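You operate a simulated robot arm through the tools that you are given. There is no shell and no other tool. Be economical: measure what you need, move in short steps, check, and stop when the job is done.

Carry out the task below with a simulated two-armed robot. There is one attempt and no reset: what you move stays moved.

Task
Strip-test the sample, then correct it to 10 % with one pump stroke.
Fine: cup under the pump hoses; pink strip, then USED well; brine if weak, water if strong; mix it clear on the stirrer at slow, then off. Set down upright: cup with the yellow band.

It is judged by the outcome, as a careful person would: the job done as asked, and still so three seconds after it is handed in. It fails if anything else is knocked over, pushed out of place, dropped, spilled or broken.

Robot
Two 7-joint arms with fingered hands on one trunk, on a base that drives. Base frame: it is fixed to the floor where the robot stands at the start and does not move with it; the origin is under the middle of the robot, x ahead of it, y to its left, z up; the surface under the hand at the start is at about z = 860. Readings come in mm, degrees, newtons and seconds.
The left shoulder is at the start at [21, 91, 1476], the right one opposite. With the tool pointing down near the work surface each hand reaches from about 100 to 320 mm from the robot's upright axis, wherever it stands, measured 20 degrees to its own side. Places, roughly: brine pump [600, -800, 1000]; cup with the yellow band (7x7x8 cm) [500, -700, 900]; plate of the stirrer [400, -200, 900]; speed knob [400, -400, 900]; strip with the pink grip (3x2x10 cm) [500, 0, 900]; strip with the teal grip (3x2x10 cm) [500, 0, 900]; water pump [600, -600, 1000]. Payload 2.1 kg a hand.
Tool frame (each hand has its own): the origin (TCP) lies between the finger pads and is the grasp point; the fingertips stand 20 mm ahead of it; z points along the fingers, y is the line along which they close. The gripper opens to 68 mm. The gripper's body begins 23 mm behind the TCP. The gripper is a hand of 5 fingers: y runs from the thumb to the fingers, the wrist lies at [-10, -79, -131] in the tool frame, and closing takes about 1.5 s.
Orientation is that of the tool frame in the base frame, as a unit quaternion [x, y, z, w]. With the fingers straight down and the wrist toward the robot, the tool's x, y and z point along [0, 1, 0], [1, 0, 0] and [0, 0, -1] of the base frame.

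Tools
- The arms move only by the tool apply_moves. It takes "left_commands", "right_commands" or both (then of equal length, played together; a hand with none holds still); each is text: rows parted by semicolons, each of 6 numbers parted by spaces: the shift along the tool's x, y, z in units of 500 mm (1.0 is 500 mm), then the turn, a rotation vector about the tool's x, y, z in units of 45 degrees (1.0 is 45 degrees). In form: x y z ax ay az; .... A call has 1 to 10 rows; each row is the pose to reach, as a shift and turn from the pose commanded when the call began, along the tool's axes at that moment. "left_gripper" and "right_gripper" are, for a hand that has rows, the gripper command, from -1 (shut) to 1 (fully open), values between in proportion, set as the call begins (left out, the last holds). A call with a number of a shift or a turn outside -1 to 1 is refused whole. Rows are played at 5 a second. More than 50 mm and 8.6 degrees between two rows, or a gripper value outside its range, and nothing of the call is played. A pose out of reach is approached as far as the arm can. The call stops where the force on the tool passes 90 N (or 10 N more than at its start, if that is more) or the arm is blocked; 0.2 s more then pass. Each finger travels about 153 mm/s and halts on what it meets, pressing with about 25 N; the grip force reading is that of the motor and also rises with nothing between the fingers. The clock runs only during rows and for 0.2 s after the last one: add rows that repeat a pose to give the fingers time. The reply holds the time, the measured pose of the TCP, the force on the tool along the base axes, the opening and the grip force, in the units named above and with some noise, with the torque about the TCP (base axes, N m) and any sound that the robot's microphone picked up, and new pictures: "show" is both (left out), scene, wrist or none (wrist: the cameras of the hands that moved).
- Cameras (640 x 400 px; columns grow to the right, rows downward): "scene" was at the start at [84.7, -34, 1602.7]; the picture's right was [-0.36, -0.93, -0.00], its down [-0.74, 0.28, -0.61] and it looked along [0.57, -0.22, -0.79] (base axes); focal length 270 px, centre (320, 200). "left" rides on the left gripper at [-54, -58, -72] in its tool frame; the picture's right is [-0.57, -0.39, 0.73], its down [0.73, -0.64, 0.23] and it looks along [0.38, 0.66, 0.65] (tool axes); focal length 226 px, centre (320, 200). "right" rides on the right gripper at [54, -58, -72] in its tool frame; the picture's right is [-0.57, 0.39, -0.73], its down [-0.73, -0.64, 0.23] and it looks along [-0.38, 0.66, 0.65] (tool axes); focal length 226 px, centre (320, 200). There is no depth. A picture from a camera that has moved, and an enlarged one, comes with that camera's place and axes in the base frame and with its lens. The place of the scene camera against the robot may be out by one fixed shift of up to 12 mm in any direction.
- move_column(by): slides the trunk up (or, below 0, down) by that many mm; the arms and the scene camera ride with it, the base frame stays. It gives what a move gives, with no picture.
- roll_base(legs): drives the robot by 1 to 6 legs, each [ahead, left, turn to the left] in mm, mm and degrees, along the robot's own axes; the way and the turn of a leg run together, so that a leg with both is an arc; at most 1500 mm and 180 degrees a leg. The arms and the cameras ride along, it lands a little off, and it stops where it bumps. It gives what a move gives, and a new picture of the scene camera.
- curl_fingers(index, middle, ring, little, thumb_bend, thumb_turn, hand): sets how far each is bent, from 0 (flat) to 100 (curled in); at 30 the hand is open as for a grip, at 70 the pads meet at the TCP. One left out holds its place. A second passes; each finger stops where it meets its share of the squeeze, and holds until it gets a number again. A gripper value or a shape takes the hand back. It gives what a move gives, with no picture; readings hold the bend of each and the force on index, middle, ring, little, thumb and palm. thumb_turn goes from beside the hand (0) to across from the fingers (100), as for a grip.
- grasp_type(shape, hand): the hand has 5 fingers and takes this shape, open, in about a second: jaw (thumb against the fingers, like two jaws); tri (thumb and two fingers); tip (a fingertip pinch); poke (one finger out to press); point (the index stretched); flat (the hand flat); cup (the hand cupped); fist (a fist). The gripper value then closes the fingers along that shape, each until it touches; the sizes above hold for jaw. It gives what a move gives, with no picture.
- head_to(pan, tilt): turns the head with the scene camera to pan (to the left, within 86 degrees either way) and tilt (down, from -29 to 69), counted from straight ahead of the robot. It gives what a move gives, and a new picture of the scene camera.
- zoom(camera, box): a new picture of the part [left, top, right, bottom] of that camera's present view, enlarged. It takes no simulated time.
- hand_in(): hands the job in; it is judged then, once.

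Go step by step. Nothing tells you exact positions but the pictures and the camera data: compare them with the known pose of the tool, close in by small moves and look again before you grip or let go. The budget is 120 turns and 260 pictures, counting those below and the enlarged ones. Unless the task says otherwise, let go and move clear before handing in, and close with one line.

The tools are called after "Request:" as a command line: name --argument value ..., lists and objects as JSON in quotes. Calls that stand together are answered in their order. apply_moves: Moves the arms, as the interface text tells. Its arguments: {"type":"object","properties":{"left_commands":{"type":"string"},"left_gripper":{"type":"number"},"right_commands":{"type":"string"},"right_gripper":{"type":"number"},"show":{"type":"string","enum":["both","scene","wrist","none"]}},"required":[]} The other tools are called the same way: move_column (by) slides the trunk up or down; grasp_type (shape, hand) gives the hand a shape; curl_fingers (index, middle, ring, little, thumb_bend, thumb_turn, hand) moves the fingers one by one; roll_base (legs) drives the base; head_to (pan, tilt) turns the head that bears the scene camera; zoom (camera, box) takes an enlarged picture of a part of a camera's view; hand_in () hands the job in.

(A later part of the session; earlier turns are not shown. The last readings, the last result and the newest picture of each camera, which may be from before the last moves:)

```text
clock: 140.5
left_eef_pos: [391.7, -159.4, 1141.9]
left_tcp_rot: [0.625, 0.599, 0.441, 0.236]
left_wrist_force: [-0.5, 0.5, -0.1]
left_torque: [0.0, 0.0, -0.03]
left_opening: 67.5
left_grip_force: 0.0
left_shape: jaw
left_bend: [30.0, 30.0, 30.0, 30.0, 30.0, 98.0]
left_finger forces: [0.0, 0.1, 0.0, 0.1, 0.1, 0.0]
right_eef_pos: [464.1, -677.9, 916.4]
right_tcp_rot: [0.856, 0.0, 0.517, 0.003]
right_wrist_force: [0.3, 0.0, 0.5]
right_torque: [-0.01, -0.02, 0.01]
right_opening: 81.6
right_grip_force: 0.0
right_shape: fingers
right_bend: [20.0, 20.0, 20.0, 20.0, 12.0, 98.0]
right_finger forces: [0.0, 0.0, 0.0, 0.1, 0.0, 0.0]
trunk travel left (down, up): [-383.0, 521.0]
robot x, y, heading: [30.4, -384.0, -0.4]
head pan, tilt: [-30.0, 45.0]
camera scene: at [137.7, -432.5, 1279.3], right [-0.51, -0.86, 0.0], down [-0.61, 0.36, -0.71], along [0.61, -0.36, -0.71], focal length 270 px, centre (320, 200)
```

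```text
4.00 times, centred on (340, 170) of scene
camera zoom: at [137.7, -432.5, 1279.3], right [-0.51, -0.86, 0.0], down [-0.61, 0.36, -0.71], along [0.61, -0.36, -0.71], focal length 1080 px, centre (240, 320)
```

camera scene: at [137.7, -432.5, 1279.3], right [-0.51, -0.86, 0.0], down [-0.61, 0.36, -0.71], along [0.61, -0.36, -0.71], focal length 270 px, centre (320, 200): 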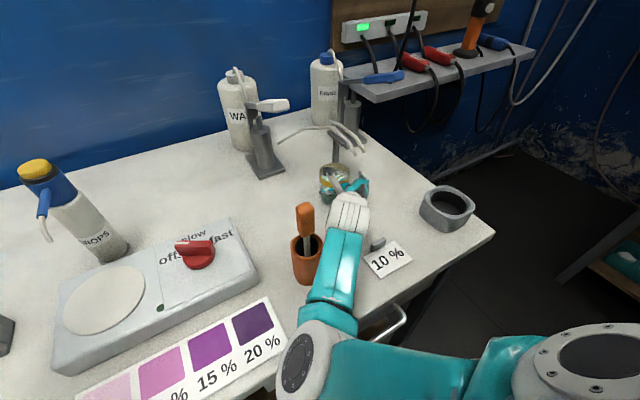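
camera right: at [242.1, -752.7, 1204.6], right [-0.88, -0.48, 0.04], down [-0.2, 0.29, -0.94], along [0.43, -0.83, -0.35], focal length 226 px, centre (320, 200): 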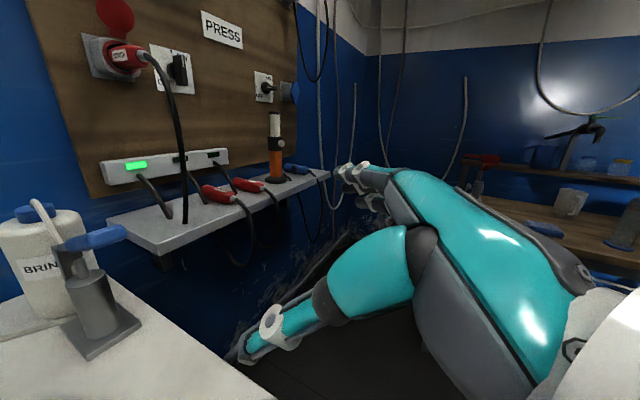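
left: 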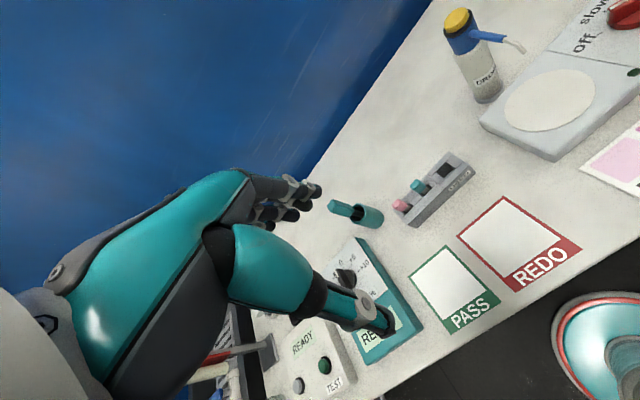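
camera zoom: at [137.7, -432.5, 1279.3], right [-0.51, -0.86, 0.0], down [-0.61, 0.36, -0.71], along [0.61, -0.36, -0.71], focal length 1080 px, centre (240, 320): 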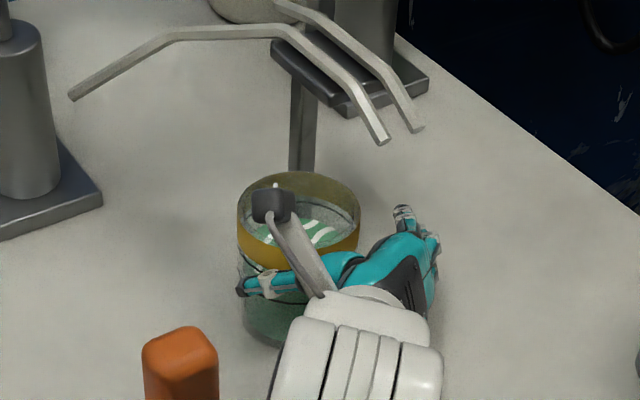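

The cup is upright at about (483,-658) and the hoses are now off to its right. I'll reach 14 mm further with the arm only, so the cup sits deep in the hand, then close.

Request:
apply_moves --right_commands "0 0 0.012 0 0 0;0.002 0 0.024 0 0 0;0.004 -0.008 0.032 0 0 0;0.004 -0.016 0.032 0 0 0" --show "none"

Request:
curl_fingers --hand "right" --index 70 --middle 70 --ring 70 --little 70 --thumb_bend 70

Request:
zoom --camera "right" --box '[100, 100, 500, 400]'

```text
clock: 141.5
left_eef_pos: [384.6, -165.9, 1145.2]
left_tcp_rot: [0.625, 0.596, 0.442, 0.241]
left_wrist_force: [1.0, 0.2, -0.6]
left_torque: [0.03, 0.01, 0.0]
left_opening: 67.8
left_grip_force: 0.1
left_shape: jaw
left_bend: [30.0, 30.0, 30.0, 30.0, 30.0, 98.0]
left_finger forces: [0.0, 0.0, 0.1, 0.0, 0.0, 0.0]
right_eef_pos: [471.0, -674.7, 919.5]
right_tcp_rot: [0.851, -0.003, 0.524, 0.008]
right_wrist_force: [-0.1, 0.2, -0.4]
right_torque: [0.01, 0.0, 0.01]
right_opening: 81.5
right_grip_force: 0.1
right_shape: fingers
right_bend: [20.0, 20.0, 20.0, 20.0, 12.0, 98.0]
right_finger forces: [0.0, 0.0, 0.0, 0.1, 0.1, 0.0]
trunk travel left (down, up): [-383.0, 521.0]
robot x, y, heading: [34.5, -384.1, -1.0]
head pan, tilt: [-30.0, 45.0]
```

```text
clock: 142.5
left_eef_pos: [386.4, -166.0, 1143.6]
left_tcp_rot: [0.627, 0.594, 0.441, 0.242]
left_wrist_force: [-0.1, 0.5, -0.1]
left_torque: [0.0, -0.03, -0.03]
left_opening: 67.7
left_grip_force: 0.0
left_shape: jaw
left_bend: [30.0, 30.0, 30.0, 30.0, 30.0, 98.0]
left_finger forces: [0.1, 0.0, 0.1, 0.1, 0.0, 0.0]
right_eef_pos: [470.4, -676.7, 920.4]
right_tcp_rot: [0.85, -0.007, 0.526, 0.009]
right_wrist_force: [0.5, -0.3, 0.4]
right_torque: [-0.09, -0.02, 0.01]
right_opening: 49.8
right_grip_force: 13.2
right_shape: fingers
right_bend: [54.0, 59.0, 61.0, 70.0, 11.0, 95.0]
right_finger forces: [5.3, 4.9, 3.3, 0.0, 13.2, 0.0]
trunk travel left (down, up): [-383.0, 521.0]
robot x, y, heading: [28.6, -386.4, -1.3]
head pan, tilt: [-30.0, 45.0]
```

```text
1.33 times, centred on (300, 250) of right
camera zoom: at [432.5, -616.5, 1002.1], right [-0.91, -0.37, -0.18], down [-0.11, 0.64, -0.76], along [0.4, -0.68, -0.62], focal length 301 px, centre (347, 133)
```

zoom: 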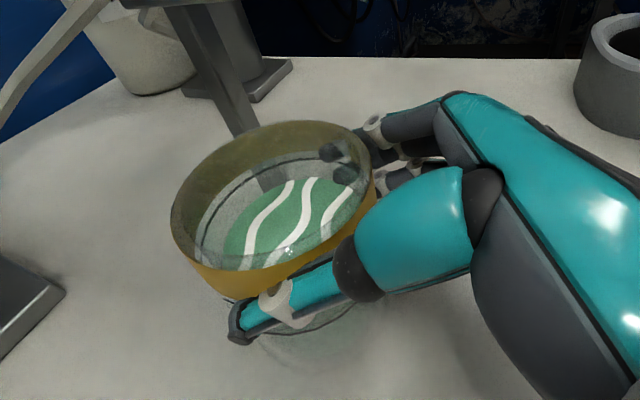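

The cup is caged and held with about 13 N. I'll drag it gently straight back toward the robot on the table.

Request:
roll_base --legs '[[-40, 0, 0]]'

Request:
zoom --camera "right" --box '[100, 100, 500, 400]'

Request:
zoom --camera "scene" --box '[260, 110, 420, 250]'

```text
clock: 143.3
left_eef_pos: [348.7, -158.2, 1140.5]
left_tcp_rot: [0.625, 0.6, 0.44, 0.236]
left_wrist_force: [-0.3, 0.0, -0.1]
left_torque: [0.0, -0.01, -0.03]
left_opening: 67.7
left_grip_force: 0.0
left_shape: jaw
left_bend: [30.0, 30.0, 30.0, 30.0, 30.0, 98.0]
left_finger forces: [0.1, 0.0, 0.0, 0.0, 0.0, 0.0]
right_eef_pos: [435.7, -667.0, 907.7]
right_tcp_rot: [0.857, -0.001, 0.515, 0.003]
right_wrist_force: [-0.4, -0.5, 0.2]
right_torque: [0.05, 0.0, 0.06]
right_opening: 14.8
right_grip_force: 0.1
right_shape: fingers
right_bend: [70.0, 70.0, 70.0, 70.0, 47.0, 98.0]
right_finger forces: [0.0, 0.0, 0.1, 0.1, 0.9, 0.0]
trunk travel left (down, up): [-383.0, 521.0]
robot x, y, heading: [-12.1, -382.8, -0.3]
head pan, tilt: [-30.0, 45.0]
camera scene: at [95.9, -431.0, 1278.7], right [-0.51, -0.86, 0.0], down [-0.61, 0.36, -0.71], along [0.61, -0.36, -0.71], focal length 270 px, centre (320, 200)
```

scene: 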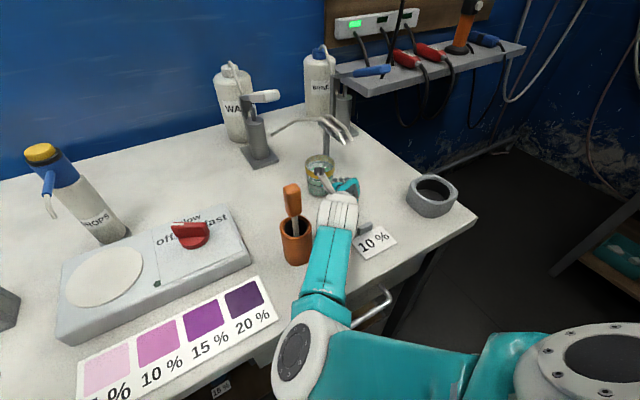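

```text
1.33 times, centred on (300, 250) of right
camera zoom: at [398.9, -607.9, 991.2], right [-0.91, -0.38, -0.16], down [-0.14, 0.64, -0.76], along [0.39, -0.67, -0.63], focal length 301 px, centre (347, 133)
```

zoom: 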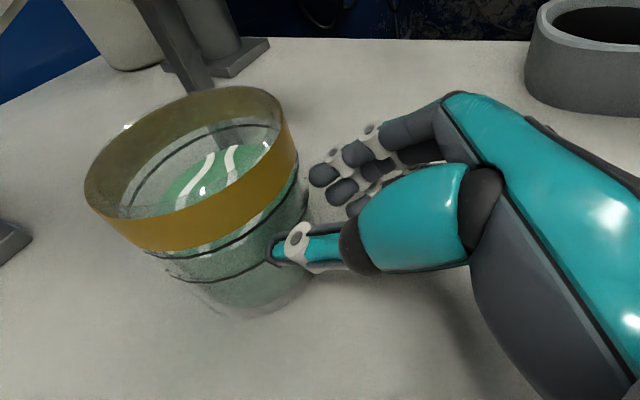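

```text
2.86 times, centred on (340, 180) of scene
camera zoom: at [95.9, -431.0, 1278.7], right [-0.51, -0.86, 0.0], down [-0.61, 0.36, -0.71], along [0.61, -0.36, -0.71], focal length 771 px, centre (263, 257)
```

zoom: 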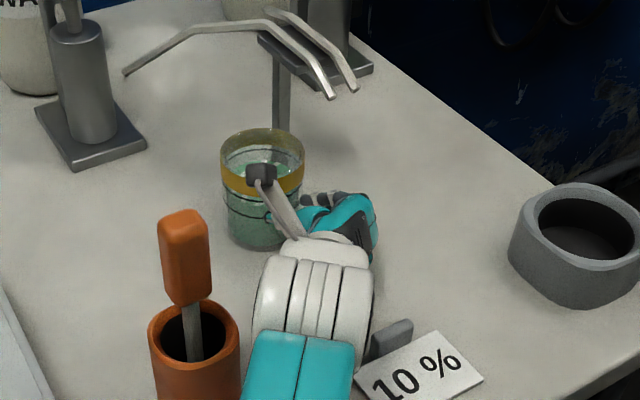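

The cup slipped free but stands upright at about (482,-648), now clear of the hoses, so I can take it from straight above. I'll withdraw, raise, and turn the hand back to the fingers-down pose.

Request:
roll_base --legs '[[-35, 0, 0]]'

Request:
move_column --by 150

Request:
roll_base --legs '[[-60, 0, 0]]'

Request:
apply_moves --right_commands "0 0 0 0.077 -0.077 -0.128;0 0 0 0.153 -0.153 -0.255;0 0 0 0.23 -0.23 -0.383;0 0 0 0.307 -0.307 -0.51;0 0 0 0.383 -0.383 -0.637;0 0 0 0.46 -0.46 -0.765;0 0 0 0.536 -0.536 -0.892;0 0 0 0.536 -0.536 -0.892" --show "none"

Request:
apply_moves --right_commands "0 0 0 0.077 -0.077 -0.128;0 0 0 0.153 -0.153 -0.255;0 0 0 0.23 -0.23 -0.383;0 0 0 0.307 -0.307 -0.51;0 0 0 0.383 -0.383 -0.637;0 0 0 0.46 -0.46 -0.765;0 0 0 0.536 -0.536 -0.892;0 0 0 0.536 -0.536 -0.892" --show "scene"

```text
clock: 144.2
left_eef_pos: [314.3, -158.8, 1140.9]
left_tcp_rot: [0.625, 0.6, 0.441, 0.236]
left_wrist_force: [0.0, 0.9, -1.3]
left_torque: [-0.03, 0.0, -0.02]
left_opening: 67.9
left_grip_force: 0.0
left_shape: jaw
left_bend: [30.0, 30.0, 30.0, 30.0, 30.0, 98.0]
left_finger forces: [0.0, 0.0, 0.0, 0.0, 0.0, 0.0]
right_eef_pos: [401.5, -665.8, 909.7]
right_tcp_rot: [0.857, 0.0, 0.515, 0.003]
right_wrist_force: [-0.2, -0.2, 0.5]
right_torque: [-0.04, -0.03, -0.01]
right_opening: 14.3
right_grip_force: 0.0
right_shape: fingers
right_bend: [70.0, 70.0, 70.0, 70.0, 48.0, 98.0]
right_finger forces: [0.0, 0.0, 0.0, 0.0, 0.0, 0.1]
trunk travel left (down, up): [-383.0, 521.0]
robot x, y, heading: [-44.8, -385.9, -0.7]
head pan, tilt: [-30.0, 45.0]
camera scene: at [61.1, -430.8, 1279.5], right [-0.51, -0.86, 0.0], down [-0.61, 0.36, -0.71], along [0.61, -0.36, -0.71], focal length 270 px, centre (320, 200)
```

scene: 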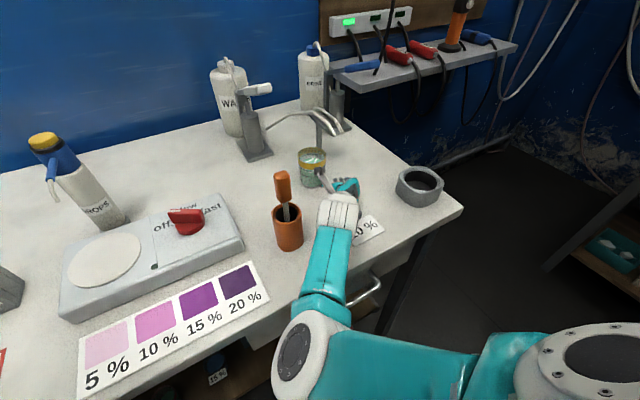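

```text
clock: 146.0
left_eef_pos: [315.2, -158.4, 1291.0]
left_tcp_rot: [0.626, 0.599, 0.44, 0.237]
left_wrist_force: [-1.3, -0.6, -0.2]
left_torque: [0.03, -0.01, 0.01]
left_opening: 67.7
left_grip_force: 0.0
left_shape: jaw
left_bend: [30.0, 30.0, 30.0, 30.0, 30.0, 98.0]
left_finger forces: [0.1, 0.0, 0.0, 0.0, 0.0, 0.0]
right_eef_pos: [402.6, -665.1, 1058.7]
right_tcp_rot: [0.857, -0.001, 0.515, 0.002]
right_wrist_force: [0.4, 1.0, 0.0]
right_torque: [0.01, 0.03, 0.01]
right_opening: 14.4
right_grip_force: 0.2
right_shape: fingers
right_bend: [70.0, 70.0, 70.0, 70.0, 48.0, 98.0]
right_finger forces: [0.0, 0.0, 0.0, 0.1, 0.1, 0.1]
trunk travel left (down, up): [-533.0, 371.0]
robot x, y, heading: [-46.3, -381.5, -0.4]
head pan, tilt: [-30.0, 45.0]
```

```text
clock: 146.9
left_eef_pos: [255.0, -156.9, 1291.6]
left_tcp_rot: [0.625, 0.6, 0.441, 0.236]
left_wrist_force: [-0.2, 0.2, -0.2]
left_torque: [-0.01, 0.0, 0.01]
left_opening: 67.9
left_grip_force: 0.1
left_shape: jaw
left_bend: [30.0, 30.0, 30.0, 30.0, 30.0, 98.0]
left_finger forces: [0.0, 0.0, 0.0, 0.0, 0.1, 0.0]
right_eef_pos: [343.0, -664.8, 1058.9]
right_tcp_rot: [0.857, -0.001, 0.515, 0.003]
right_wrist_force: [-0.1, -0.2, 0.3]
right_torque: [0.02, 0.0, -0.03]
right_opening: 14.4
right_grip_force: 0.0
right_shape: fingers
right_bend: [70.0, 70.0, 70.0, 70.0, 48.0, 98.0]
right_finger forces: [0.0, 0.0, 0.0, 0.1, 0.0, 0.0]
trunk travel left (down, up): [-533.0, 371.0]
robot x, y, heading: [-106.0, -381.7, -0.4]
head pan, tilt: [-30.0, 45.0]
camera scene: at [-11.8, -430.2, 1430.2], right [-0.51, -0.86, 0.0], down [-0.61, 0.36, -0.71], along [0.61, -0.36, -0.71], focal length 270 px, centre (320, 200)
```

scene: 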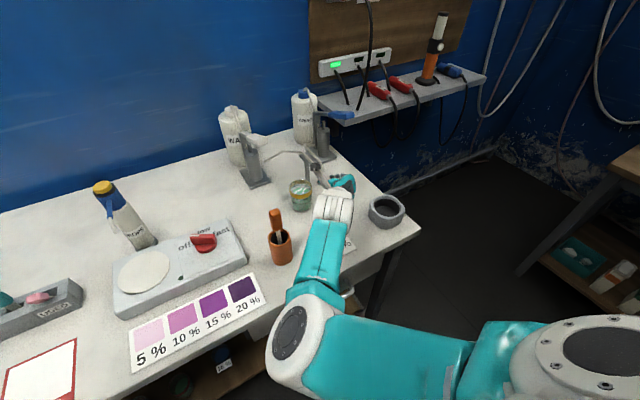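

```text
clock: 148.7
left_eef_pos: [256.6, -156.9, 1291.0]
left_tcp_rot: [0.625, 0.599, 0.44, 0.237]
left_wrist_force: [-0.9, -0.4, -0.2]
left_torque: [0.02, 0.0, 0.01]
left_opening: 68.0
left_grip_force: 0.0
left_shape: jaw
left_bend: [30.0, 30.0, 30.0, 30.0, 30.0, 98.0]
left_finger forces: [0.1, 0.1, 0.0, 0.1, 0.1, 0.1]
right_eef_pos: [342.6, -665.5, 1059.0]
right_tcp_rot: [0.873, 0.395, 0.286, 0.001]
right_wrist_force: [0.3, 0.6, -0.3]
right_torque: [0.02, 0.02, 0.01]
right_opening: 14.3
right_grip_force: 0.0
right_shape: fingers
right_bend: [70.0, 70.0, 70.0, 70.0, 48.0, 98.0]
right_finger forces: [0.1, 0.0, 0.0, 0.1, 0.0, 0.0]
trunk travel left (down, up): [-533.0, 371.0]
robot x, y, heading: [-104.5, -380.7, -0.4]
head pan, tilt: [-30.0, 45.0]
```

```text
clock: 150.5
left_eef_pos: [256.4, -158.0, 1290.7]
left_tcp_rot: [0.625, 0.599, 0.441, 0.237]
left_wrist_force: [-0.1, 0.4, 0.1]
left_torque: [0.05, -0.02, -0.02]
left_opening: 67.9
left_grip_force: 0.1
left_shape: jaw
left_bend: [30.0, 30.0, 30.0, 30.0, 30.0, 98.0]
left_finger forces: [0.0, 0.0, 0.1, 0.0, 0.0, 0.0]
right_eef_pos: [344.1, -665.7, 1059.1]
right_tcp_rot: [0.708, 0.706, -0.001, 0.001]
right_wrist_force: [1.0, -0.4, -0.1]
right_torque: [0.0, -0.01, 0.01]
right_opening: 14.1
right_grip_force: 0.1
right_shape: fingers
right_bend: [70.0, 70.0, 70.0, 70.0, 48.0, 98.0]
right_finger forces: [0.1, 0.0, 0.0, 0.1, 0.1, 0.0]
trunk travel left (down, up): [-533.0, 371.0]
robot x, y, heading: [-104.6, -382.6, -0.4]
head pan, tilt: [-30.0, 45.0]
camera scene: at [-10.8, -430.3, 1430.1], right [-0.51, -0.86, 0.0], down [-0.61, 0.36, -0.71], along [0.61, -0.36, -0.71], focal length 270 px, centre (320, 200)
```

scene: 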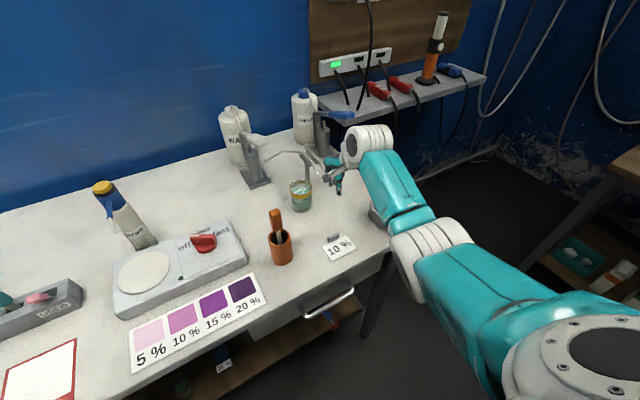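

The hand is fingers-down again. I'll open wide and move above the cup, staying above the hoses.

Request:
curl_fingers --hand "right" --index 12 --middle 12 --ring 12 --little 12 --thumb_bend 12 --thumb_turn 100

Request:
roll_base --legs '[[135, 20, 0]]'

Request:
zoom --camera "right" --box '[0, 0, 640, 400]'

Request:
zoom --camera "scene" --box '[240, 100, 440, 260]'

```text
clock: 151.5
left_eef_pos: [257.2, -158.1, 1290.7]
left_tcp_rot: [0.625, 0.599, 0.441, 0.237]
left_wrist_force: [0.2, 0.5, -0.1]
left_torque: [0.0, -0.02, 0.02]
left_opening: 67.6
left_grip_force: 0.1
left_shape: jaw
left_bend: [30.0, 30.0, 30.0, 30.0, 30.0, 98.0]
left_finger forces: [0.1, 0.0, 0.1, 0.1, 0.0, 0.1]
right_eef_pos: [343.5, -666.1, 1059.2]
right_tcp_rot: [0.709, 0.706, 0.0, 0.0]
right_wrist_force: [-0.2, 0.4, 0.0]
right_torque: [0.0, 0.0, 0.02]
right_opening: 87.9
right_grip_force: 0.1
right_shape: fingers
right_bend: [12.0, 12.0, 12.0, 12.0, 12.0, 96.0]
right_finger forces: [0.0, 0.0, 0.0, 0.0, 0.0, 0.0]
trunk travel left (down, up): [-533.0, 371.0]
robot x, y, heading: [-99.7, -381.3, -0.5]
head pan, tilt: [-30.0, 45.0]
```

```text
clock: 152.8
left_eef_pos: [391.4, -137.5, 1291.5]
left_tcp_rot: [0.624, 0.601, 0.441, 0.235]
left_wrist_force: [-0.6, 0.3, -0.4]
left_torque: [-0.02, -0.03, -0.02]
left_opening: 68.1
left_grip_force: 0.0
left_shape: jaw
left_bend: [30.0, 30.0, 30.0, 30.0, 30.0, 98.0]
left_finger forces: [0.0, 0.0, 0.0, 0.0, 0.1, 0.1]
right_eef_pos: [478.7, -645.7, 1059.8]
right_tcp_rot: [0.708, 0.706, 0.0, 0.001]
right_wrist_force: [-0.1, -0.1, -0.8]
right_torque: [0.0, -0.01, -0.02]
right_opening: 88.3
right_grip_force: 0.0
right_shape: fingers
right_bend: [12.0, 12.0, 12.0, 12.0, 12.0, 96.0]
right_finger forces: [0.0, 0.1, 0.1, 0.1, 0.0, 0.0]
trunk travel left (down, up): [-533.0, 371.0]
robot x, y, heading: [32.0, -363.9, -0.1]
head pan, tilt: [-30.0, 45.0]
camera scene: at [124.6, -410.8, 1430.1], right [-0.5, -0.86, 0.0], down [-0.61, 0.36, -0.71], along [0.61, -0.36, -0.71], focal length 270 px, centre (320, 200)
```

scene: 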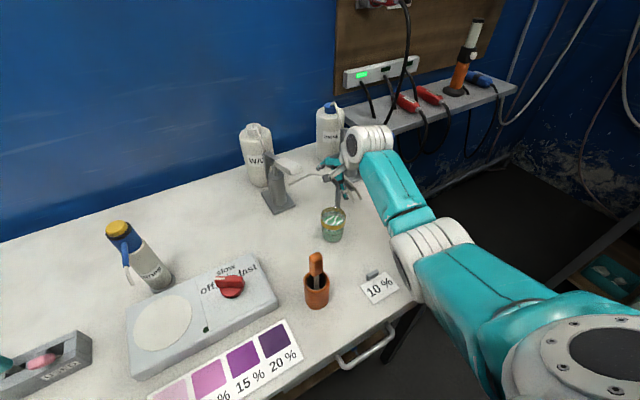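

```text
1.00 times, centred on (320, 200) of right (not enlarged: the box is as wide or as high as the picture)
camera zoom: at [421.3, -591.0, 1131.6], right [0.39, -0.56, 0.73], down [-0.64, -0.73, -0.23], along [0.66, -0.38, -0.65], focal length 226 px, centre (320, 200)
```

zoom: 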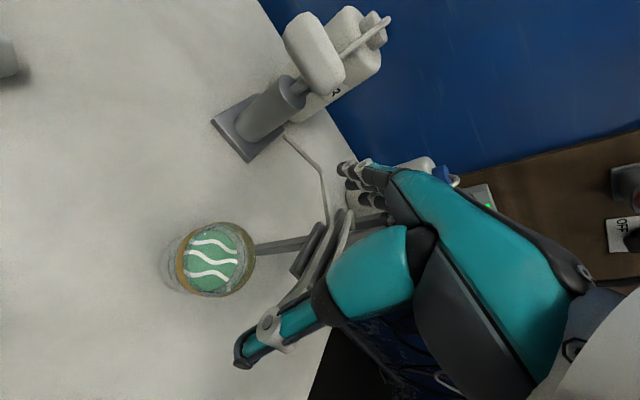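

```text
2.50 times, centred on (340, 180) of scene
camera zoom: at [124.6, -410.8, 1430.1], right [-0.5, -0.86, 0.0], down [-0.61, 0.36, -0.71], along [0.61, -0.36, -0.71], focal length 675 px, centre (270, 250)
```

zoom: 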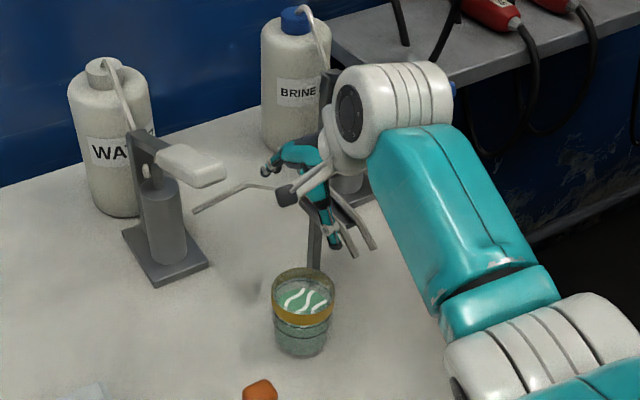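

The cup is at about (483,-652). I'll correct by a few mm and descend partly with the arm, then with the trunk.

Request:
apply_moves --right_commands "-0.01 0.008 0.03 0 0 0;-0.01 0.008 0.07 0 0 0;-0.01 0.008 0.1 0 0 0;-0.01 0.008 0.1 0 0 0" --show "none"

Request:
move_column --by -45

Request:
zoom --camera "right" --box '[100, 130, 500, 400]'

Request:
zoom --camera "scene" --box '[240, 60, 480, 260]'

```text
clock: 153.8
left_eef_pos: [390.5, -137.9, 1291.4]
left_tcp_rot: [0.624, 0.6, 0.441, 0.236]
left_wrist_force: [-0.3, -0.3, -0.3]
left_torque: [0.0, -0.01, -0.01]
left_opening: 67.9
left_grip_force: 0.0
left_shape: jaw
left_bend: [30.0, 30.0, 30.0, 30.0, 30.0, 98.0]
left_finger forces: [0.2, 0.0, 0.1, 0.0, 0.0, 0.1]
right_eef_pos: [483.6, -650.0, 1008.5]
right_tcp_rot: [0.707, 0.707, -0.002, 0.001]
right_wrist_force: [-0.7, -0.1, 0.0]
right_torque: [0.01, -0.02, 0.01]
right_opening: 88.0
right_grip_force: 0.1
right_shape: fingers
right_bend: [12.0, 12.0, 12.0, 12.0, 12.0, 96.0]
right_finger forces: [0.1, 0.1, 0.1, 0.0, 0.0, 0.0]
trunk travel left (down, up): [-533.0, 371.0]
robot x, y, heading: [32.3, -361.2, -0.0]
head pan, tilt: [-30.0, 45.0]
```

```text
clock: 154.7
left_eef_pos: [390.4, -137.9, 1245.6]
left_tcp_rot: [0.624, 0.6, 0.441, 0.236]
left_wrist_force: [0.3, -0.6, 0.0]
left_torque: [-0.04, 0.0, -0.01]
left_opening: 67.7
left_grip_force: 0.0
left_shape: jaw
left_bend: [30.0, 30.0, 30.0, 30.0, 30.0, 98.0]
left_finger forces: [0.0, 0.1, 0.0, 0.0, 0.0, 0.0]
right_eef_pos: [482.6, -650.9, 964.5]
right_tcp_rot: [0.707, 0.707, 0.0, 0.001]
right_wrist_force: [0.0, 1.8, -0.8]
right_torque: [-0.03, 0.02, 0.1]
right_opening: 88.1
right_grip_force: 1.0
right_shape: fingers
right_bend: [12.0, 12.0, 12.0, 12.0, 12.0, 96.0]
right_finger forces: [0.1, 0.0, 0.1, 1.8, 0.0, 0.1]
trunk travel left (down, up): [-488.0, 416.0]
robot x, y, heading: [30.0, -362.8, -0.1]
head pan, tilt: [-30.0, 45.0]
```

```text
1.48 times, centred on (300, 265) of right
camera zoom: at [424.7, -595.8, 1036.6], right [0.39, -0.56, 0.73], down [-0.64, -0.73, -0.23], along [0.66, -0.38, -0.65], focal length 335 px, centre (350, 104)
```

zoom: 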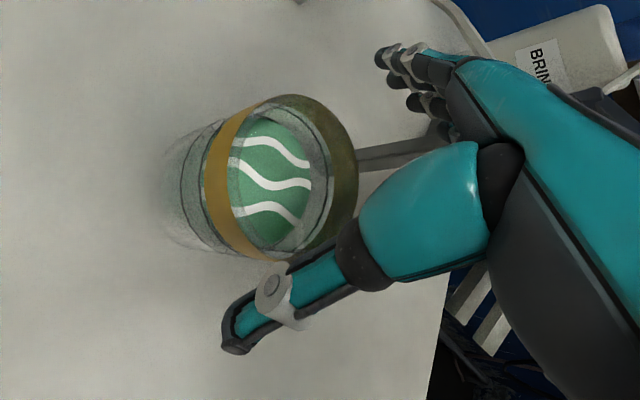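

```text
2.00 times, centred on (360, 160) of scene
camera zoom: at [127.1, -410.7, 1384.9], right [-0.5, -0.86, 0.0], down [-0.61, 0.36, -0.71], along [0.61, -0.36, -0.71], focal length 540 px, centre (240, 280)
```

zoom: 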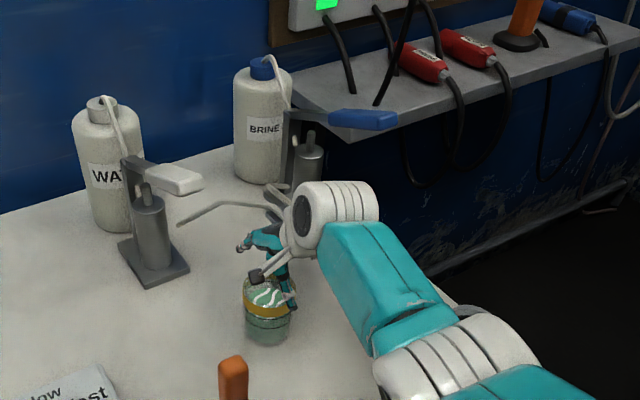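

The little finger brushes the hose lightly. I'll shift the hand 8 mm left, then lower the remaining 48 mm.

Request:
apply_moves --right_commands "0.016 -0.004 0 0 0 0;0.016 -0.004 0 0 0 0" --show "none"

Request:
move_column --by -46

Request:
zoom --camera "right" --box '[100, 130, 500, 400]'

Request:
zoom --camera "scene" --box '[270, 80, 430, 240]'

```text
clock: 155.3
left_eef_pos: [390.7, -138.3, 1246.0]
left_tcp_rot: [0.625, 0.6, 0.44, 0.236]
left_wrist_force: [0.1, 0.4, -0.3]
left_torque: [0.01, 0.0, 0.03]
left_opening: 68.0
left_grip_force: 0.1
left_shape: jaw
left_bend: [30.0, 30.0, 30.0, 30.0, 30.0, 98.0]
left_finger forces: [0.0, 0.1, 0.0, 0.0, 0.0, 0.1]
right_eef_pos: [481.1, -642.8, 964.4]
right_tcp_rot: [0.707, 0.707, -0.001, 0.002]
right_wrist_force: [0.5, -0.3, 0.2]
right_torque: [0.0, 0.01, 0.0]
right_opening: 88.1
right_grip_force: 0.0
right_shape: fingers
right_bend: [12.0, 12.0, 12.0, 12.0, 12.0, 96.0]
right_finger forces: [0.0, 0.0, 0.0, 0.0, 0.1, 0.0]
trunk travel left (down, up): [-488.0, 416.0]
robot x, y, heading: [29.4, -360.4, -0.1]
head pan, tilt: [-30.0, 45.0]
```

```text
clock: 156.2
left_eef_pos: [389.8, -138.9, 1200.9]
left_tcp_rot: [0.624, 0.6, 0.441, 0.236]
left_wrist_force: [0.3, 0.9, -0.5]
left_torque: [0.01, 0.01, -0.02]
left_opening: 67.6
left_grip_force: 0.1
left_shape: jaw
left_bend: [30.0, 30.0, 30.0, 30.0, 30.0, 98.0]
left_finger forces: [0.0, 0.0, 0.0, 0.1, 0.0, 0.1]
right_eef_pos: [479.9, -642.3, 916.3]
right_tcp_rot: [0.708, 0.706, -0.002, 0.002]
right_wrist_force: [0.0, 0.6, -0.1]
right_torque: [-0.01, -0.02, 0.0]
right_opening: 88.5
right_grip_force: 0.1
right_shape: fingers
right_bend: [12.0, 12.0, 12.0, 12.0, 12.0, 96.0]
right_finger forces: [0.0, 0.0, 0.0, 0.0, 0.0, 0.0]
trunk travel left (down, up): [-442.0, 462.0]
robot x, y, heading: [31.6, -360.5, -0.1]
head pan, tilt: [-30.0, 45.0]
```

```text
1.48 times, centred on (300, 265) of right
camera zoom: at [422.5, -588.2, 990.8], right [0.39, -0.56, 0.73], down [-0.64, -0.73, -0.23], along [0.66, -0.38, -0.65], focal length 335 px, centre (350, 104)
```

zoom: 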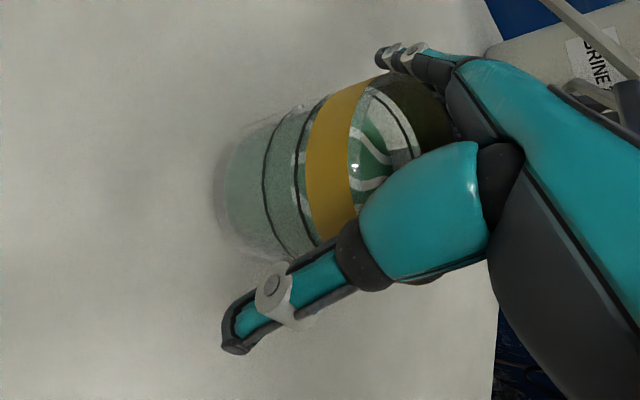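

```text
2.50 times, centred on (350, 160) of scene
camera zoom: at [131.0, -410.9, 1338.8], right [-0.5, -0.86, 0.0], down [-0.61, 0.36, -0.71], along [0.61, -0.36, -0.71], focal length 675 px, centre (245, 300)
```

zoom: 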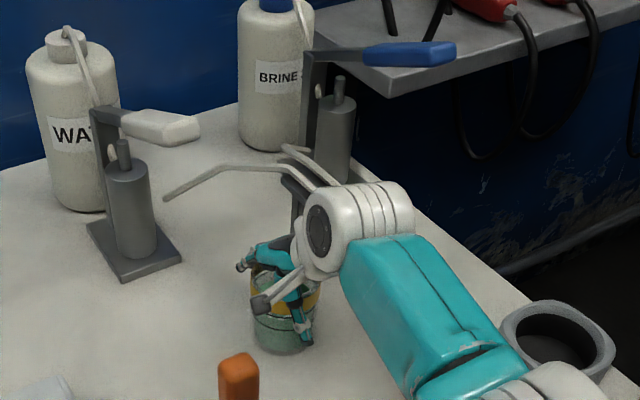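

The cup stands between thumb and fingers with the palm just above it. I'll close with the jaw grip.

Request:
apply_moves --right_commands "0 0 0 0 0 0;0 0 0 0 0 0;0 0 0 0 0 0;0 0 0 0 0 0;0 0 0 0 0 0;0 0 0 0 0 0;0 0 0 0 0 0;0 0 0 0 0 0" --right_gripper -1 --show "wrist"

Request:
zoom --camera "scene" --box '[300, 130, 400, 240]'

```text
clock: 158.0
left_eef_pos: [390.2, -138.5, 1201.1]
left_tcp_rot: [0.624, 0.601, 0.441, 0.236]
left_wrist_force: [0.0, -0.5, -1.1]
left_torque: [0.0, 0.01, 0.0]
left_opening: 67.8
left_grip_force: 0.2
left_shape: jaw
left_bend: [30.0, 30.0, 30.0, 30.0, 30.0, 98.0]
left_finger forces: [0.1, 0.1, 0.2, 0.0, 0.0, 0.1]
right_eef_pos: [479.4, -641.7, 919.0]
right_tcp_rot: [0.707, 0.707, -0.002, 0.002]
right_wrist_force: [-0.1, 0.6, 2.4]
right_torque: [-0.02, -0.09, -0.03]
right_opening: 42.6
right_grip_force: 25.0
right_shape: jaw
right_bend: [74.0, 36.0, 32.0, 32.0, 67.0, 97.0]
right_finger forces: [9.1, 8.2, 3.3, 3.8, 20.9, 0.1]
trunk travel left (down, up): [-442.0, 462.0]
robot x, y, heading: [31.7, -364.7, -0.2]
head pan, tilt: [-30.0, 45.0]
camera right: at [422.5, -588.0, 990.9], right [0.39, -0.56, 0.73], down [-0.64, -0.73, -0.23], along [0.66, -0.38, -0.64], focal length 226 px, centre (320, 200)
```

right: 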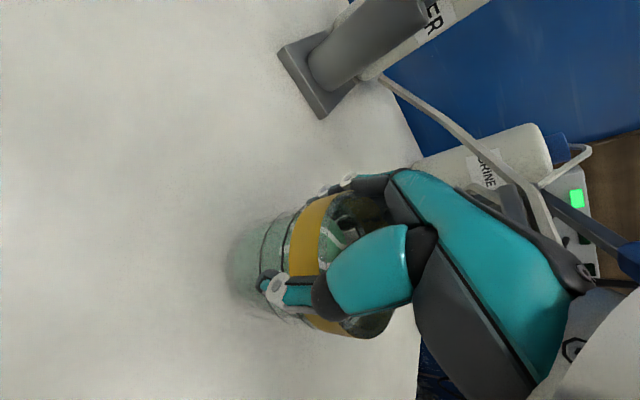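

```text
3.64 times, centred on (350, 185) of scene
camera zoom: at [130.8, -410.7, 1338.8], right [-0.5, -0.86, 0.0], down [-0.61, 0.36, -0.71], along [0.61, -0.36, -0.71], focal length 981 px, centre (211, 254)
```

zoom: 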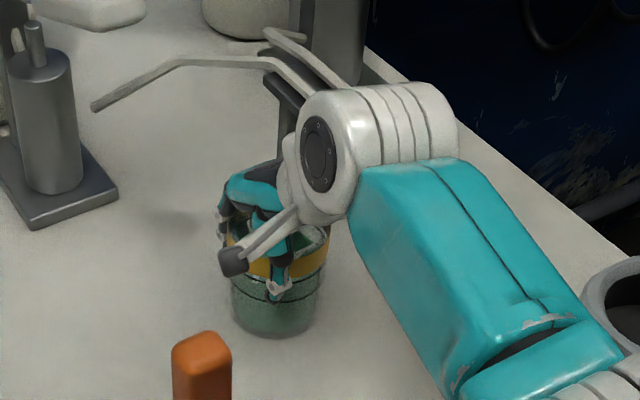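

The grip totals 25 N with all fingers touching. I'll lift slightly to test it.

Request:
move_column --by 12

Request:
zoom --camera "right" --box '[200, 150, 440, 360]'

Request:
zoom --camera "scene" --box '[300, 130, 400, 240]'

```text
clock: 158.6
left_eef_pos: [390.1, -138.3, 1212.5]
left_tcp_rot: [0.625, 0.6, 0.441, 0.236]
left_wrist_force: [-0.1, -0.2, -0.2]
left_torque: [-0.02, 0.02, -0.01]
left_opening: 67.6
left_grip_force: 0.0
left_shape: jaw
left_bend: [30.0, 30.0, 30.0, 30.0, 30.0, 98.0]
left_finger forces: [0.0, 0.0, 0.1, 0.0, 0.0, 0.1]
right_eef_pos: [480.9, -642.7, 930.0]
right_tcp_rot: [0.708, 0.707, -0.001, 0.001]
right_wrist_force: [0.2, 1.2, -1.8]
right_torque: [0.02, -0.01, 0.0]
right_opening: 42.2
right_grip_force: 25.0
right_shape: jaw
right_bend: [74.0, 36.0, 32.0, 32.0, 67.0, 97.0]
right_finger forces: [9.1, 8.2, 3.1, 3.6, 20.6, 0.0]
trunk travel left (down, up): [-454.0, 450.0]
robot x, y, heading: [27.8, -365.2, 0.1]
head pan, tilt: [-30.0, 45.0]
```

```text
1.90 times, centred on (320, 255) of right
camera zoom: at [422.8, -588.3, 1002.5], right [0.39, -0.57, 0.73], down [-0.64, -0.73, -0.23], along [0.66, -0.38, -0.65], focal length 431 px, centre (320, 95)
```

zoom: 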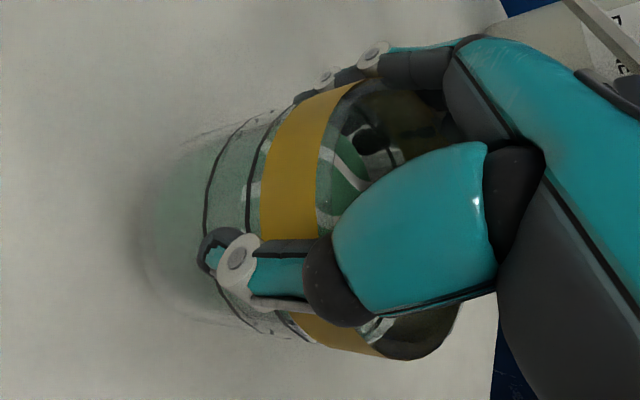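

```text
3.64 times, centred on (350, 185) of scene
camera zoom: at [130.2, -411.1, 1350.8], right [-0.5, -0.86, 0.0], down [-0.61, 0.36, -0.71], along [0.61, -0.36, -0.71], focal length 981 px, centre (211, 254)
```

zoom: 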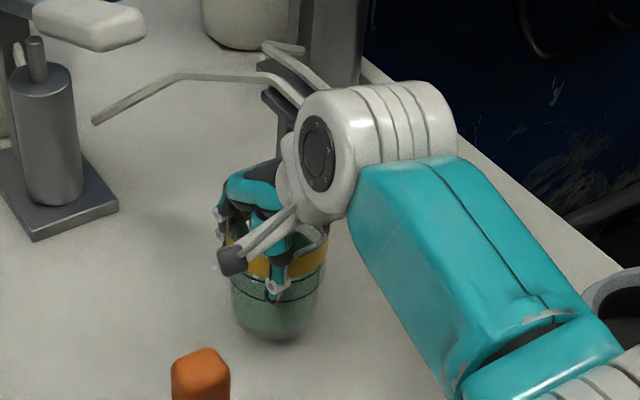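

The cup lifts securely and upright. I'll pull straight back out from the hoses, then raise it well above everything.

Request:
roll_base --legs '[[-50, 8, 0]]'

Request:
move_column --by 200

Request:
head_to --pan -25 --tilt 50

Request:
zoom --camera "right" --box '[0, 0, 640, 400]'

```text
clock: 159.5
left_eef_pos: [340.7, -129.9, 1212.1]
left_tcp_rot: [0.625, 0.599, 0.441, 0.237]
left_wrist_force: [0.0, -0.2, 0.1]
left_torque: [-0.01, 0.0, 0.01]
left_opening: 67.8
left_grip_force: 0.0
left_shape: jaw
left_bend: [30.0, 30.0, 30.0, 30.0, 30.0, 98.0]
left_finger forces: [0.0, 0.0, 0.1, 0.1, 0.0, 0.0]
right_eef_pos: [430.3, -635.3, 929.7]
right_tcp_rot: [0.708, 0.706, 0.0, 0.0]
right_wrist_force: [0.2, 0.3, -3.6]
right_torque: [0.03, -0.01, 0.03]
right_opening: 42.3
right_grip_force: 25.4
right_shape: jaw
right_bend: [74.0, 36.0, 32.0, 32.0, 67.0, 97.0]
right_finger forces: [9.0, 8.3, 3.1, 3.5, 20.8, 0.0]
trunk travel left (down, up): [-454.0, 450.0]
robot x, y, heading: [-19.0, -356.6, -0.2]
head pan, tilt: [-30.0, 45.0]
camera scene: at [79.7, -402.7, 1350.9], right [-0.5, -0.86, 0.0], down [-0.61, 0.36, -0.71], along [0.61, -0.36, -0.71], focal length 270 px, centre (320, 200)
```

scene: 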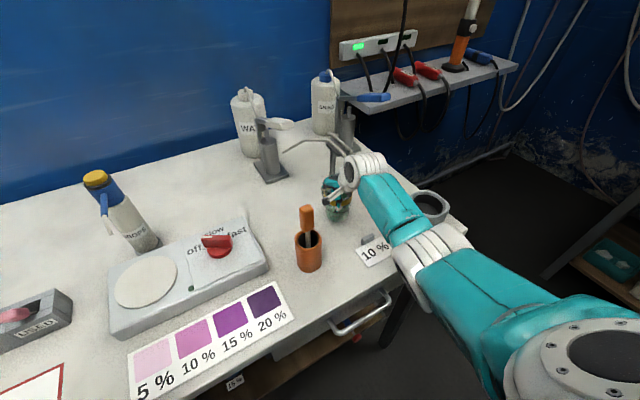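

```text
clock: 161.7
left_eef_pos: [340.8, -129.9, 1412.0]
left_tcp_rot: [0.624, 0.601, 0.44, 0.236]
left_wrist_force: [-0.3, 1.0, 0.1]
left_torque: [0.0, 0.02, 0.0]
left_opening: 67.9
left_grip_force: 0.0
left_shape: jaw
left_bend: [30.0, 30.0, 30.0, 30.0, 30.0, 98.0]
left_finger forces: [0.1, 0.0, 0.0, 0.0, 0.1, 0.0]
right_eef_pos: [431.1, -635.1, 1130.6]
right_tcp_rot: [0.707, 0.707, -0.001, 0.0]
right_wrist_force: [0.7, -1.7, -1.9]
right_torque: [0.0, 0.01, 0.01]
right_opening: 41.9
right_grip_force: 25.3
right_shape: jaw
right_bend: [74.0, 36.0, 32.0, 32.0, 67.0, 97.0]
right_finger forces: [9.1, 8.1, 2.9, 3.7, 20.7, 0.1]
trunk travel left (down, up): [-654.0, 250.0]
robot x, y, heading: [-15.0, -352.0, -0.2]
head pan, tilt: [-30.0, 45.0]
```

```text
clock: 162.3
left_eef_pos: [341.3, -129.0, 1412.3]
left_tcp_rot: [0.624, 0.6, 0.441, 0.236]
left_wrist_force: [0.6, 0.0, -0.1]
left_torque: [-0.01, -0.02, 0.0]
left_opening: 67.6
left_grip_force: 0.0
left_shape: jaw
left_bend: [30.0, 30.0, 30.0, 30.0, 30.0, 98.0]
left_finger forces: [0.0, 0.0, 0.0, 0.0, 0.0, 0.0]
right_eef_pos: [430.7, -634.5, 1129.2]
right_tcp_rot: [0.707, 0.707, 0.0, 0.001]
right_wrist_force: [0.5, -0.6, -2.1]
right_torque: [-0.01, 0.0, 0.03]
right_opening: 42.2
right_grip_force: 24.9
right_shape: jaw
right_bend: [74.0, 36.0, 32.0, 32.0, 67.0, 97.0]
right_finger forces: [9.1, 8.2, 3.1, 3.7, 20.7, 0.0]
trunk travel left (down, up): [-654.0, 250.0]
robot x, y, heading: [-17.7, -355.0, -0.5]
head pan, tilt: [-25.0, 50.0]
camera scene: at [68.1, -394.7, 1544.4], right [-0.43, -0.9, 0.0], down [-0.69, 0.33, -0.64], along [0.58, -0.27, -0.77], focal length 270 px, centre (320, 200)
```

scene: 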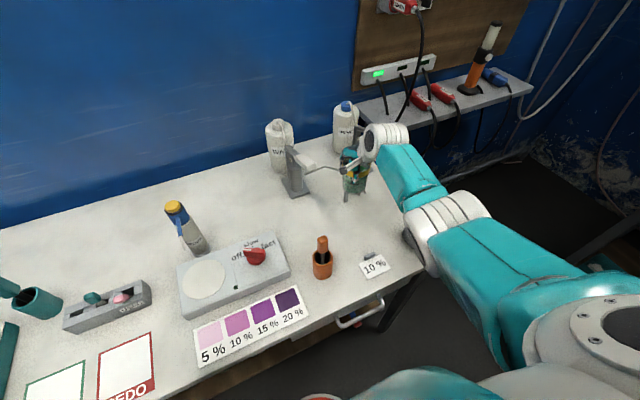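

```text
1.00 times, centred on (320, 200) of right (not enlarged: the box is as wide or as high as the picture)
camera zoom: at [372.9, -580.0, 1202.6], right [0.39, -0.56, 0.73], down [-0.64, -0.73, -0.23], along [0.66, -0.38, -0.65], focal length 226 px, centre (320, 200)
```

zoom: 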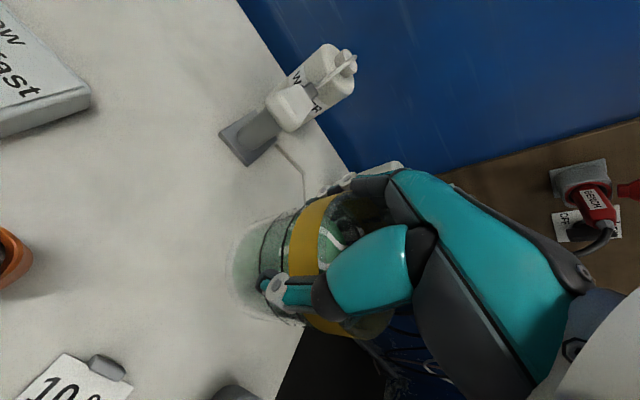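

The grip is steady. I'll drive left to the stirrer, carrying the cup high and level.

Request:
roll_base --legs '[[-20, 340, 0.3]]'

Request:
zoom --camera "scene" --box '[260, 80, 500, 260]'

Request:
zoom --camera "right" --box '[0, 0, 640, 400]'

```text
clock: 164.5
left_eef_pos: [319.1, 207.0, 1411.8]
left_tcp_rot: [0.622, 0.602, 0.442, 0.235]
left_wrist_force: [-0.7, 0.1, -0.3]
left_torque: [0.0, -0.01, -0.02]
left_opening: 67.7
left_grip_force: 0.0
left_shape: jaw
left_bend: [30.0, 30.0, 30.0, 30.0, 30.0, 98.0]
left_finger forces: [0.0, 0.1, 0.0, 0.1, 0.0, 0.1]
right_eef_pos: [411.6, -297.2, 1131.2]
right_tcp_rot: [0.706, 0.708, -0.001, 0.0]
right_wrist_force: [-0.7, 0.1, -2.7]
right_torque: [0.01, 0.01, -0.01]
right_opening: 42.1
right_grip_force: 25.1
right_shape: jaw
right_bend: [74.0, 36.0, 32.0, 32.0, 67.0, 97.0]
right_finger forces: [9.0, 8.2, 3.0, 3.6, 20.6, 0.1]
trunk travel left (down, up): [-654.0, 250.0]
robot x, y, heading: [-34.2, -21.3, -0.0]
head pan, tilt: [-25.0, 50.0]
camera scene: at [48.7, -59.0, 1544.4], right [-0.42, -0.91, 0.0], down [-0.69, 0.32, -0.64], along [0.58, -0.27, -0.77], focal length 270 px, centre (320, 200)
```

scene: 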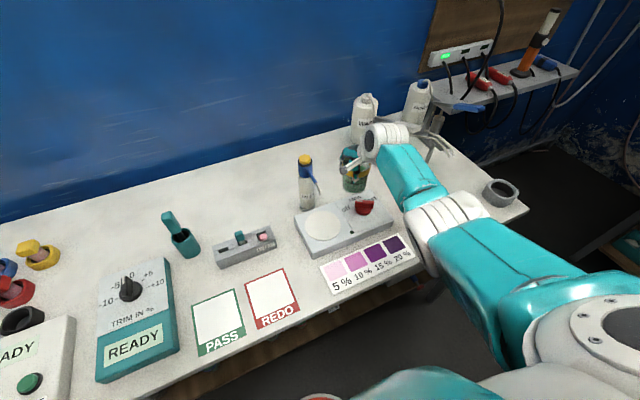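

```text
2.22 times, centred on (380, 170) of scene
camera zoom: at [48.7, -59.0, 1544.4], right [-0.42, -0.91, 0.0], down [-0.69, 0.32, -0.64], along [0.58, -0.27, -0.77], focal length 600 px, centre (187, 267)
```

zoom: 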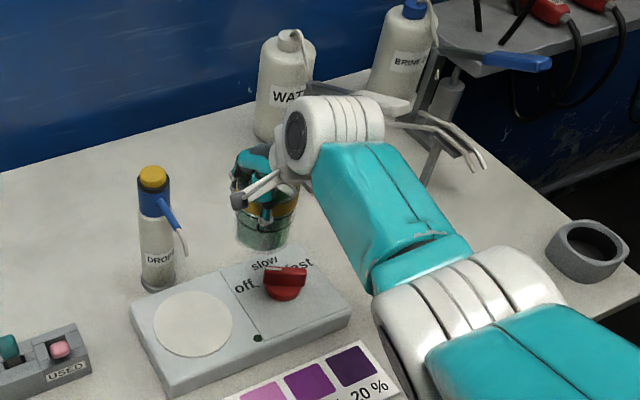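

```text
1.00 times, centred on (320, 200) of right (not enlarged: the box is as wide or as high as the picture)
camera zoom: at [354.4, -243.0, 1202.8], right [0.39, -0.56, 0.73], down [-0.64, -0.74, -0.23], along [0.67, -0.38, -0.65], focal length 226 px, centre (320, 200)
```

zoom: 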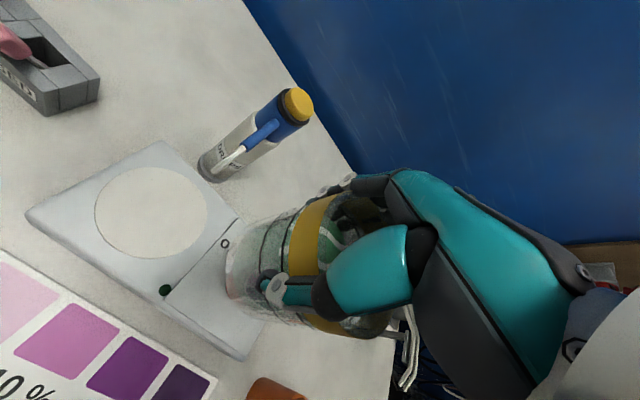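

The dropper nozzle hangs at about (474,-253,1000), just behind the plate centre at about (440,-245). I'll turn the hand 90° so the fingers point right and stay clear of it when I set the cup down.

Request:
apply_moves --right_commands "0 0 0 0 0 0.14;0 0 0 0 0 0.28;0 0 0 0 0 0.42;0 0 0 0 0 0.56;0 0 0 0 0 0.7;0 0 0 0 0 0.84;0 0 0 0 0 0.96;0 0 0 0 0 1;0 0 0 0 0 1" --show "none"

Request:
apply_moves --right_commands "0 0 0 0 0 0.14;0 0 0 0 0 0.28;0 0 0 0 0 0.42;0 0 0 0 0 0.56;0 0 0 0 0 0.7;0 0 0 0 0 0.84;0 0 0 0 0 0.96;0 0 0 0 0 1;0 0 0 0 0 1" --show "both"

```text
clock: 166.5
left_eef_pos: [317.7, 207.1, 1412.0]
left_tcp_rot: [0.623, 0.602, 0.441, 0.235]
left_wrist_force: [-0.4, -1.0, -0.4]
left_torque: [0.0, -0.05, 0.0]
left_opening: 67.6
left_grip_force: 0.1
left_shape: jaw
left_bend: [30.0, 30.0, 30.0, 30.0, 30.0, 98.0]
left_finger forces: [0.0, 0.0, 0.1, 0.0, 0.0, 0.0]
right_eef_pos: [412.1, -297.9, 1130.1]
right_tcp_rot: [0.923, 0.384, -0.001, 0.001]
right_wrist_force: [-0.1, 0.8, -1.7]
right_torque: [0.03, -0.02, 0.01]
right_opening: 41.5
right_grip_force: 24.9
right_shape: jaw
right_bend: [74.0, 36.0, 33.0, 32.0, 68.0, 96.0]
right_finger forces: [9.2, 8.1, 2.9, 4.0, 20.2, 0.0]
trunk travel left (down, up): [-654.0, 250.0]
robot x, y, heading: [-37.2, -19.7, 0.1]
head pan, tilt: [-25.0, 50.0]
```

```text
clock: 168.5
left_eef_pos: [318.9, 207.4, 1411.1]
left_tcp_rot: [0.623, 0.602, 0.441, 0.235]
left_wrist_force: [0.5, 0.5, 0.3]
left_torque: [0.02, -0.01, 0.0]
left_opening: 67.8
left_grip_force: 0.1
left_shape: jaw
left_bend: [30.0, 30.0, 30.0, 30.0, 30.0, 98.0]
left_finger forces: [0.1, 0.0, 0.0, 0.0, 0.1, 0.0]
right_eef_pos: [390.1, -294.1, 1138.2]
right_tcp_rot: [1.0, 0.001, 0.001, 0.001]
right_wrist_force: [-0.5, -0.4, -2.2]
right_torque: [-0.02, -0.03, -0.02]
right_opening: 40.5
right_grip_force: 24.4
right_shape: jaw
right_bend: [74.0, 36.0, 33.0, 32.0, 68.0, 96.0]
right_finger forces: [9.1, 8.2, 2.7, 4.0, 20.1, 0.0]
right hand out of reach, approached as far as the arm can: row 5, 6, 7, 8, 9
trunk travel left (down, up): [-654.0, 250.0]
robot x, y, heading: [-36.1, -17.1, -0.3]
head pan, tilt: [-25.0, 50.0]
camera scene: at [48.8, -59.7, 1544.4], right [-0.42, -0.91, 0.0], down [-0.69, 0.32, -0.64], along [0.58, -0.27, -0.77], focal length 270 px, centre (320, 200)
camera right: at [444.6, -235.9, 1210.6], right [-0.57, -0.39, 0.73], down [-0.73, 0.64, -0.23], along [-0.37, -0.67, -0.65], focal length 226 px, centre (320, 200)
```

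scene: 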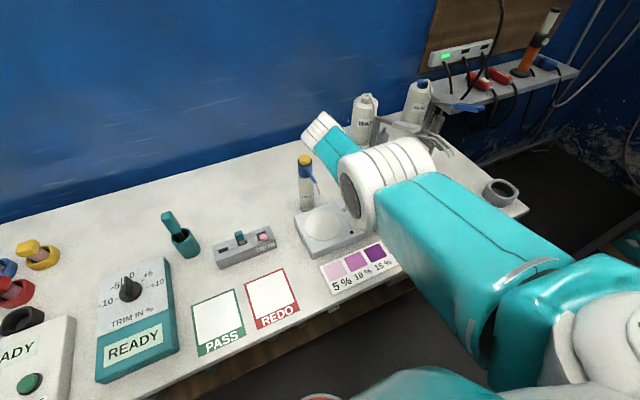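
right: 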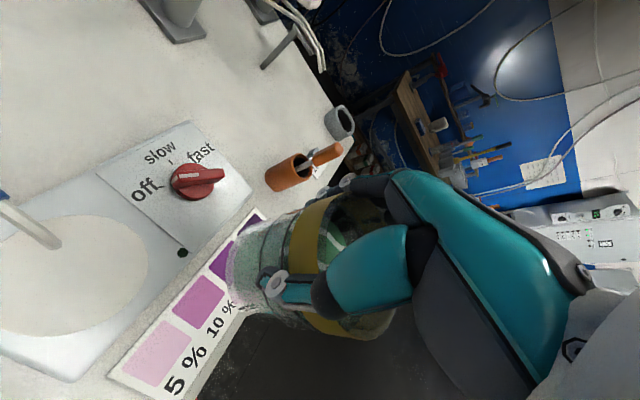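

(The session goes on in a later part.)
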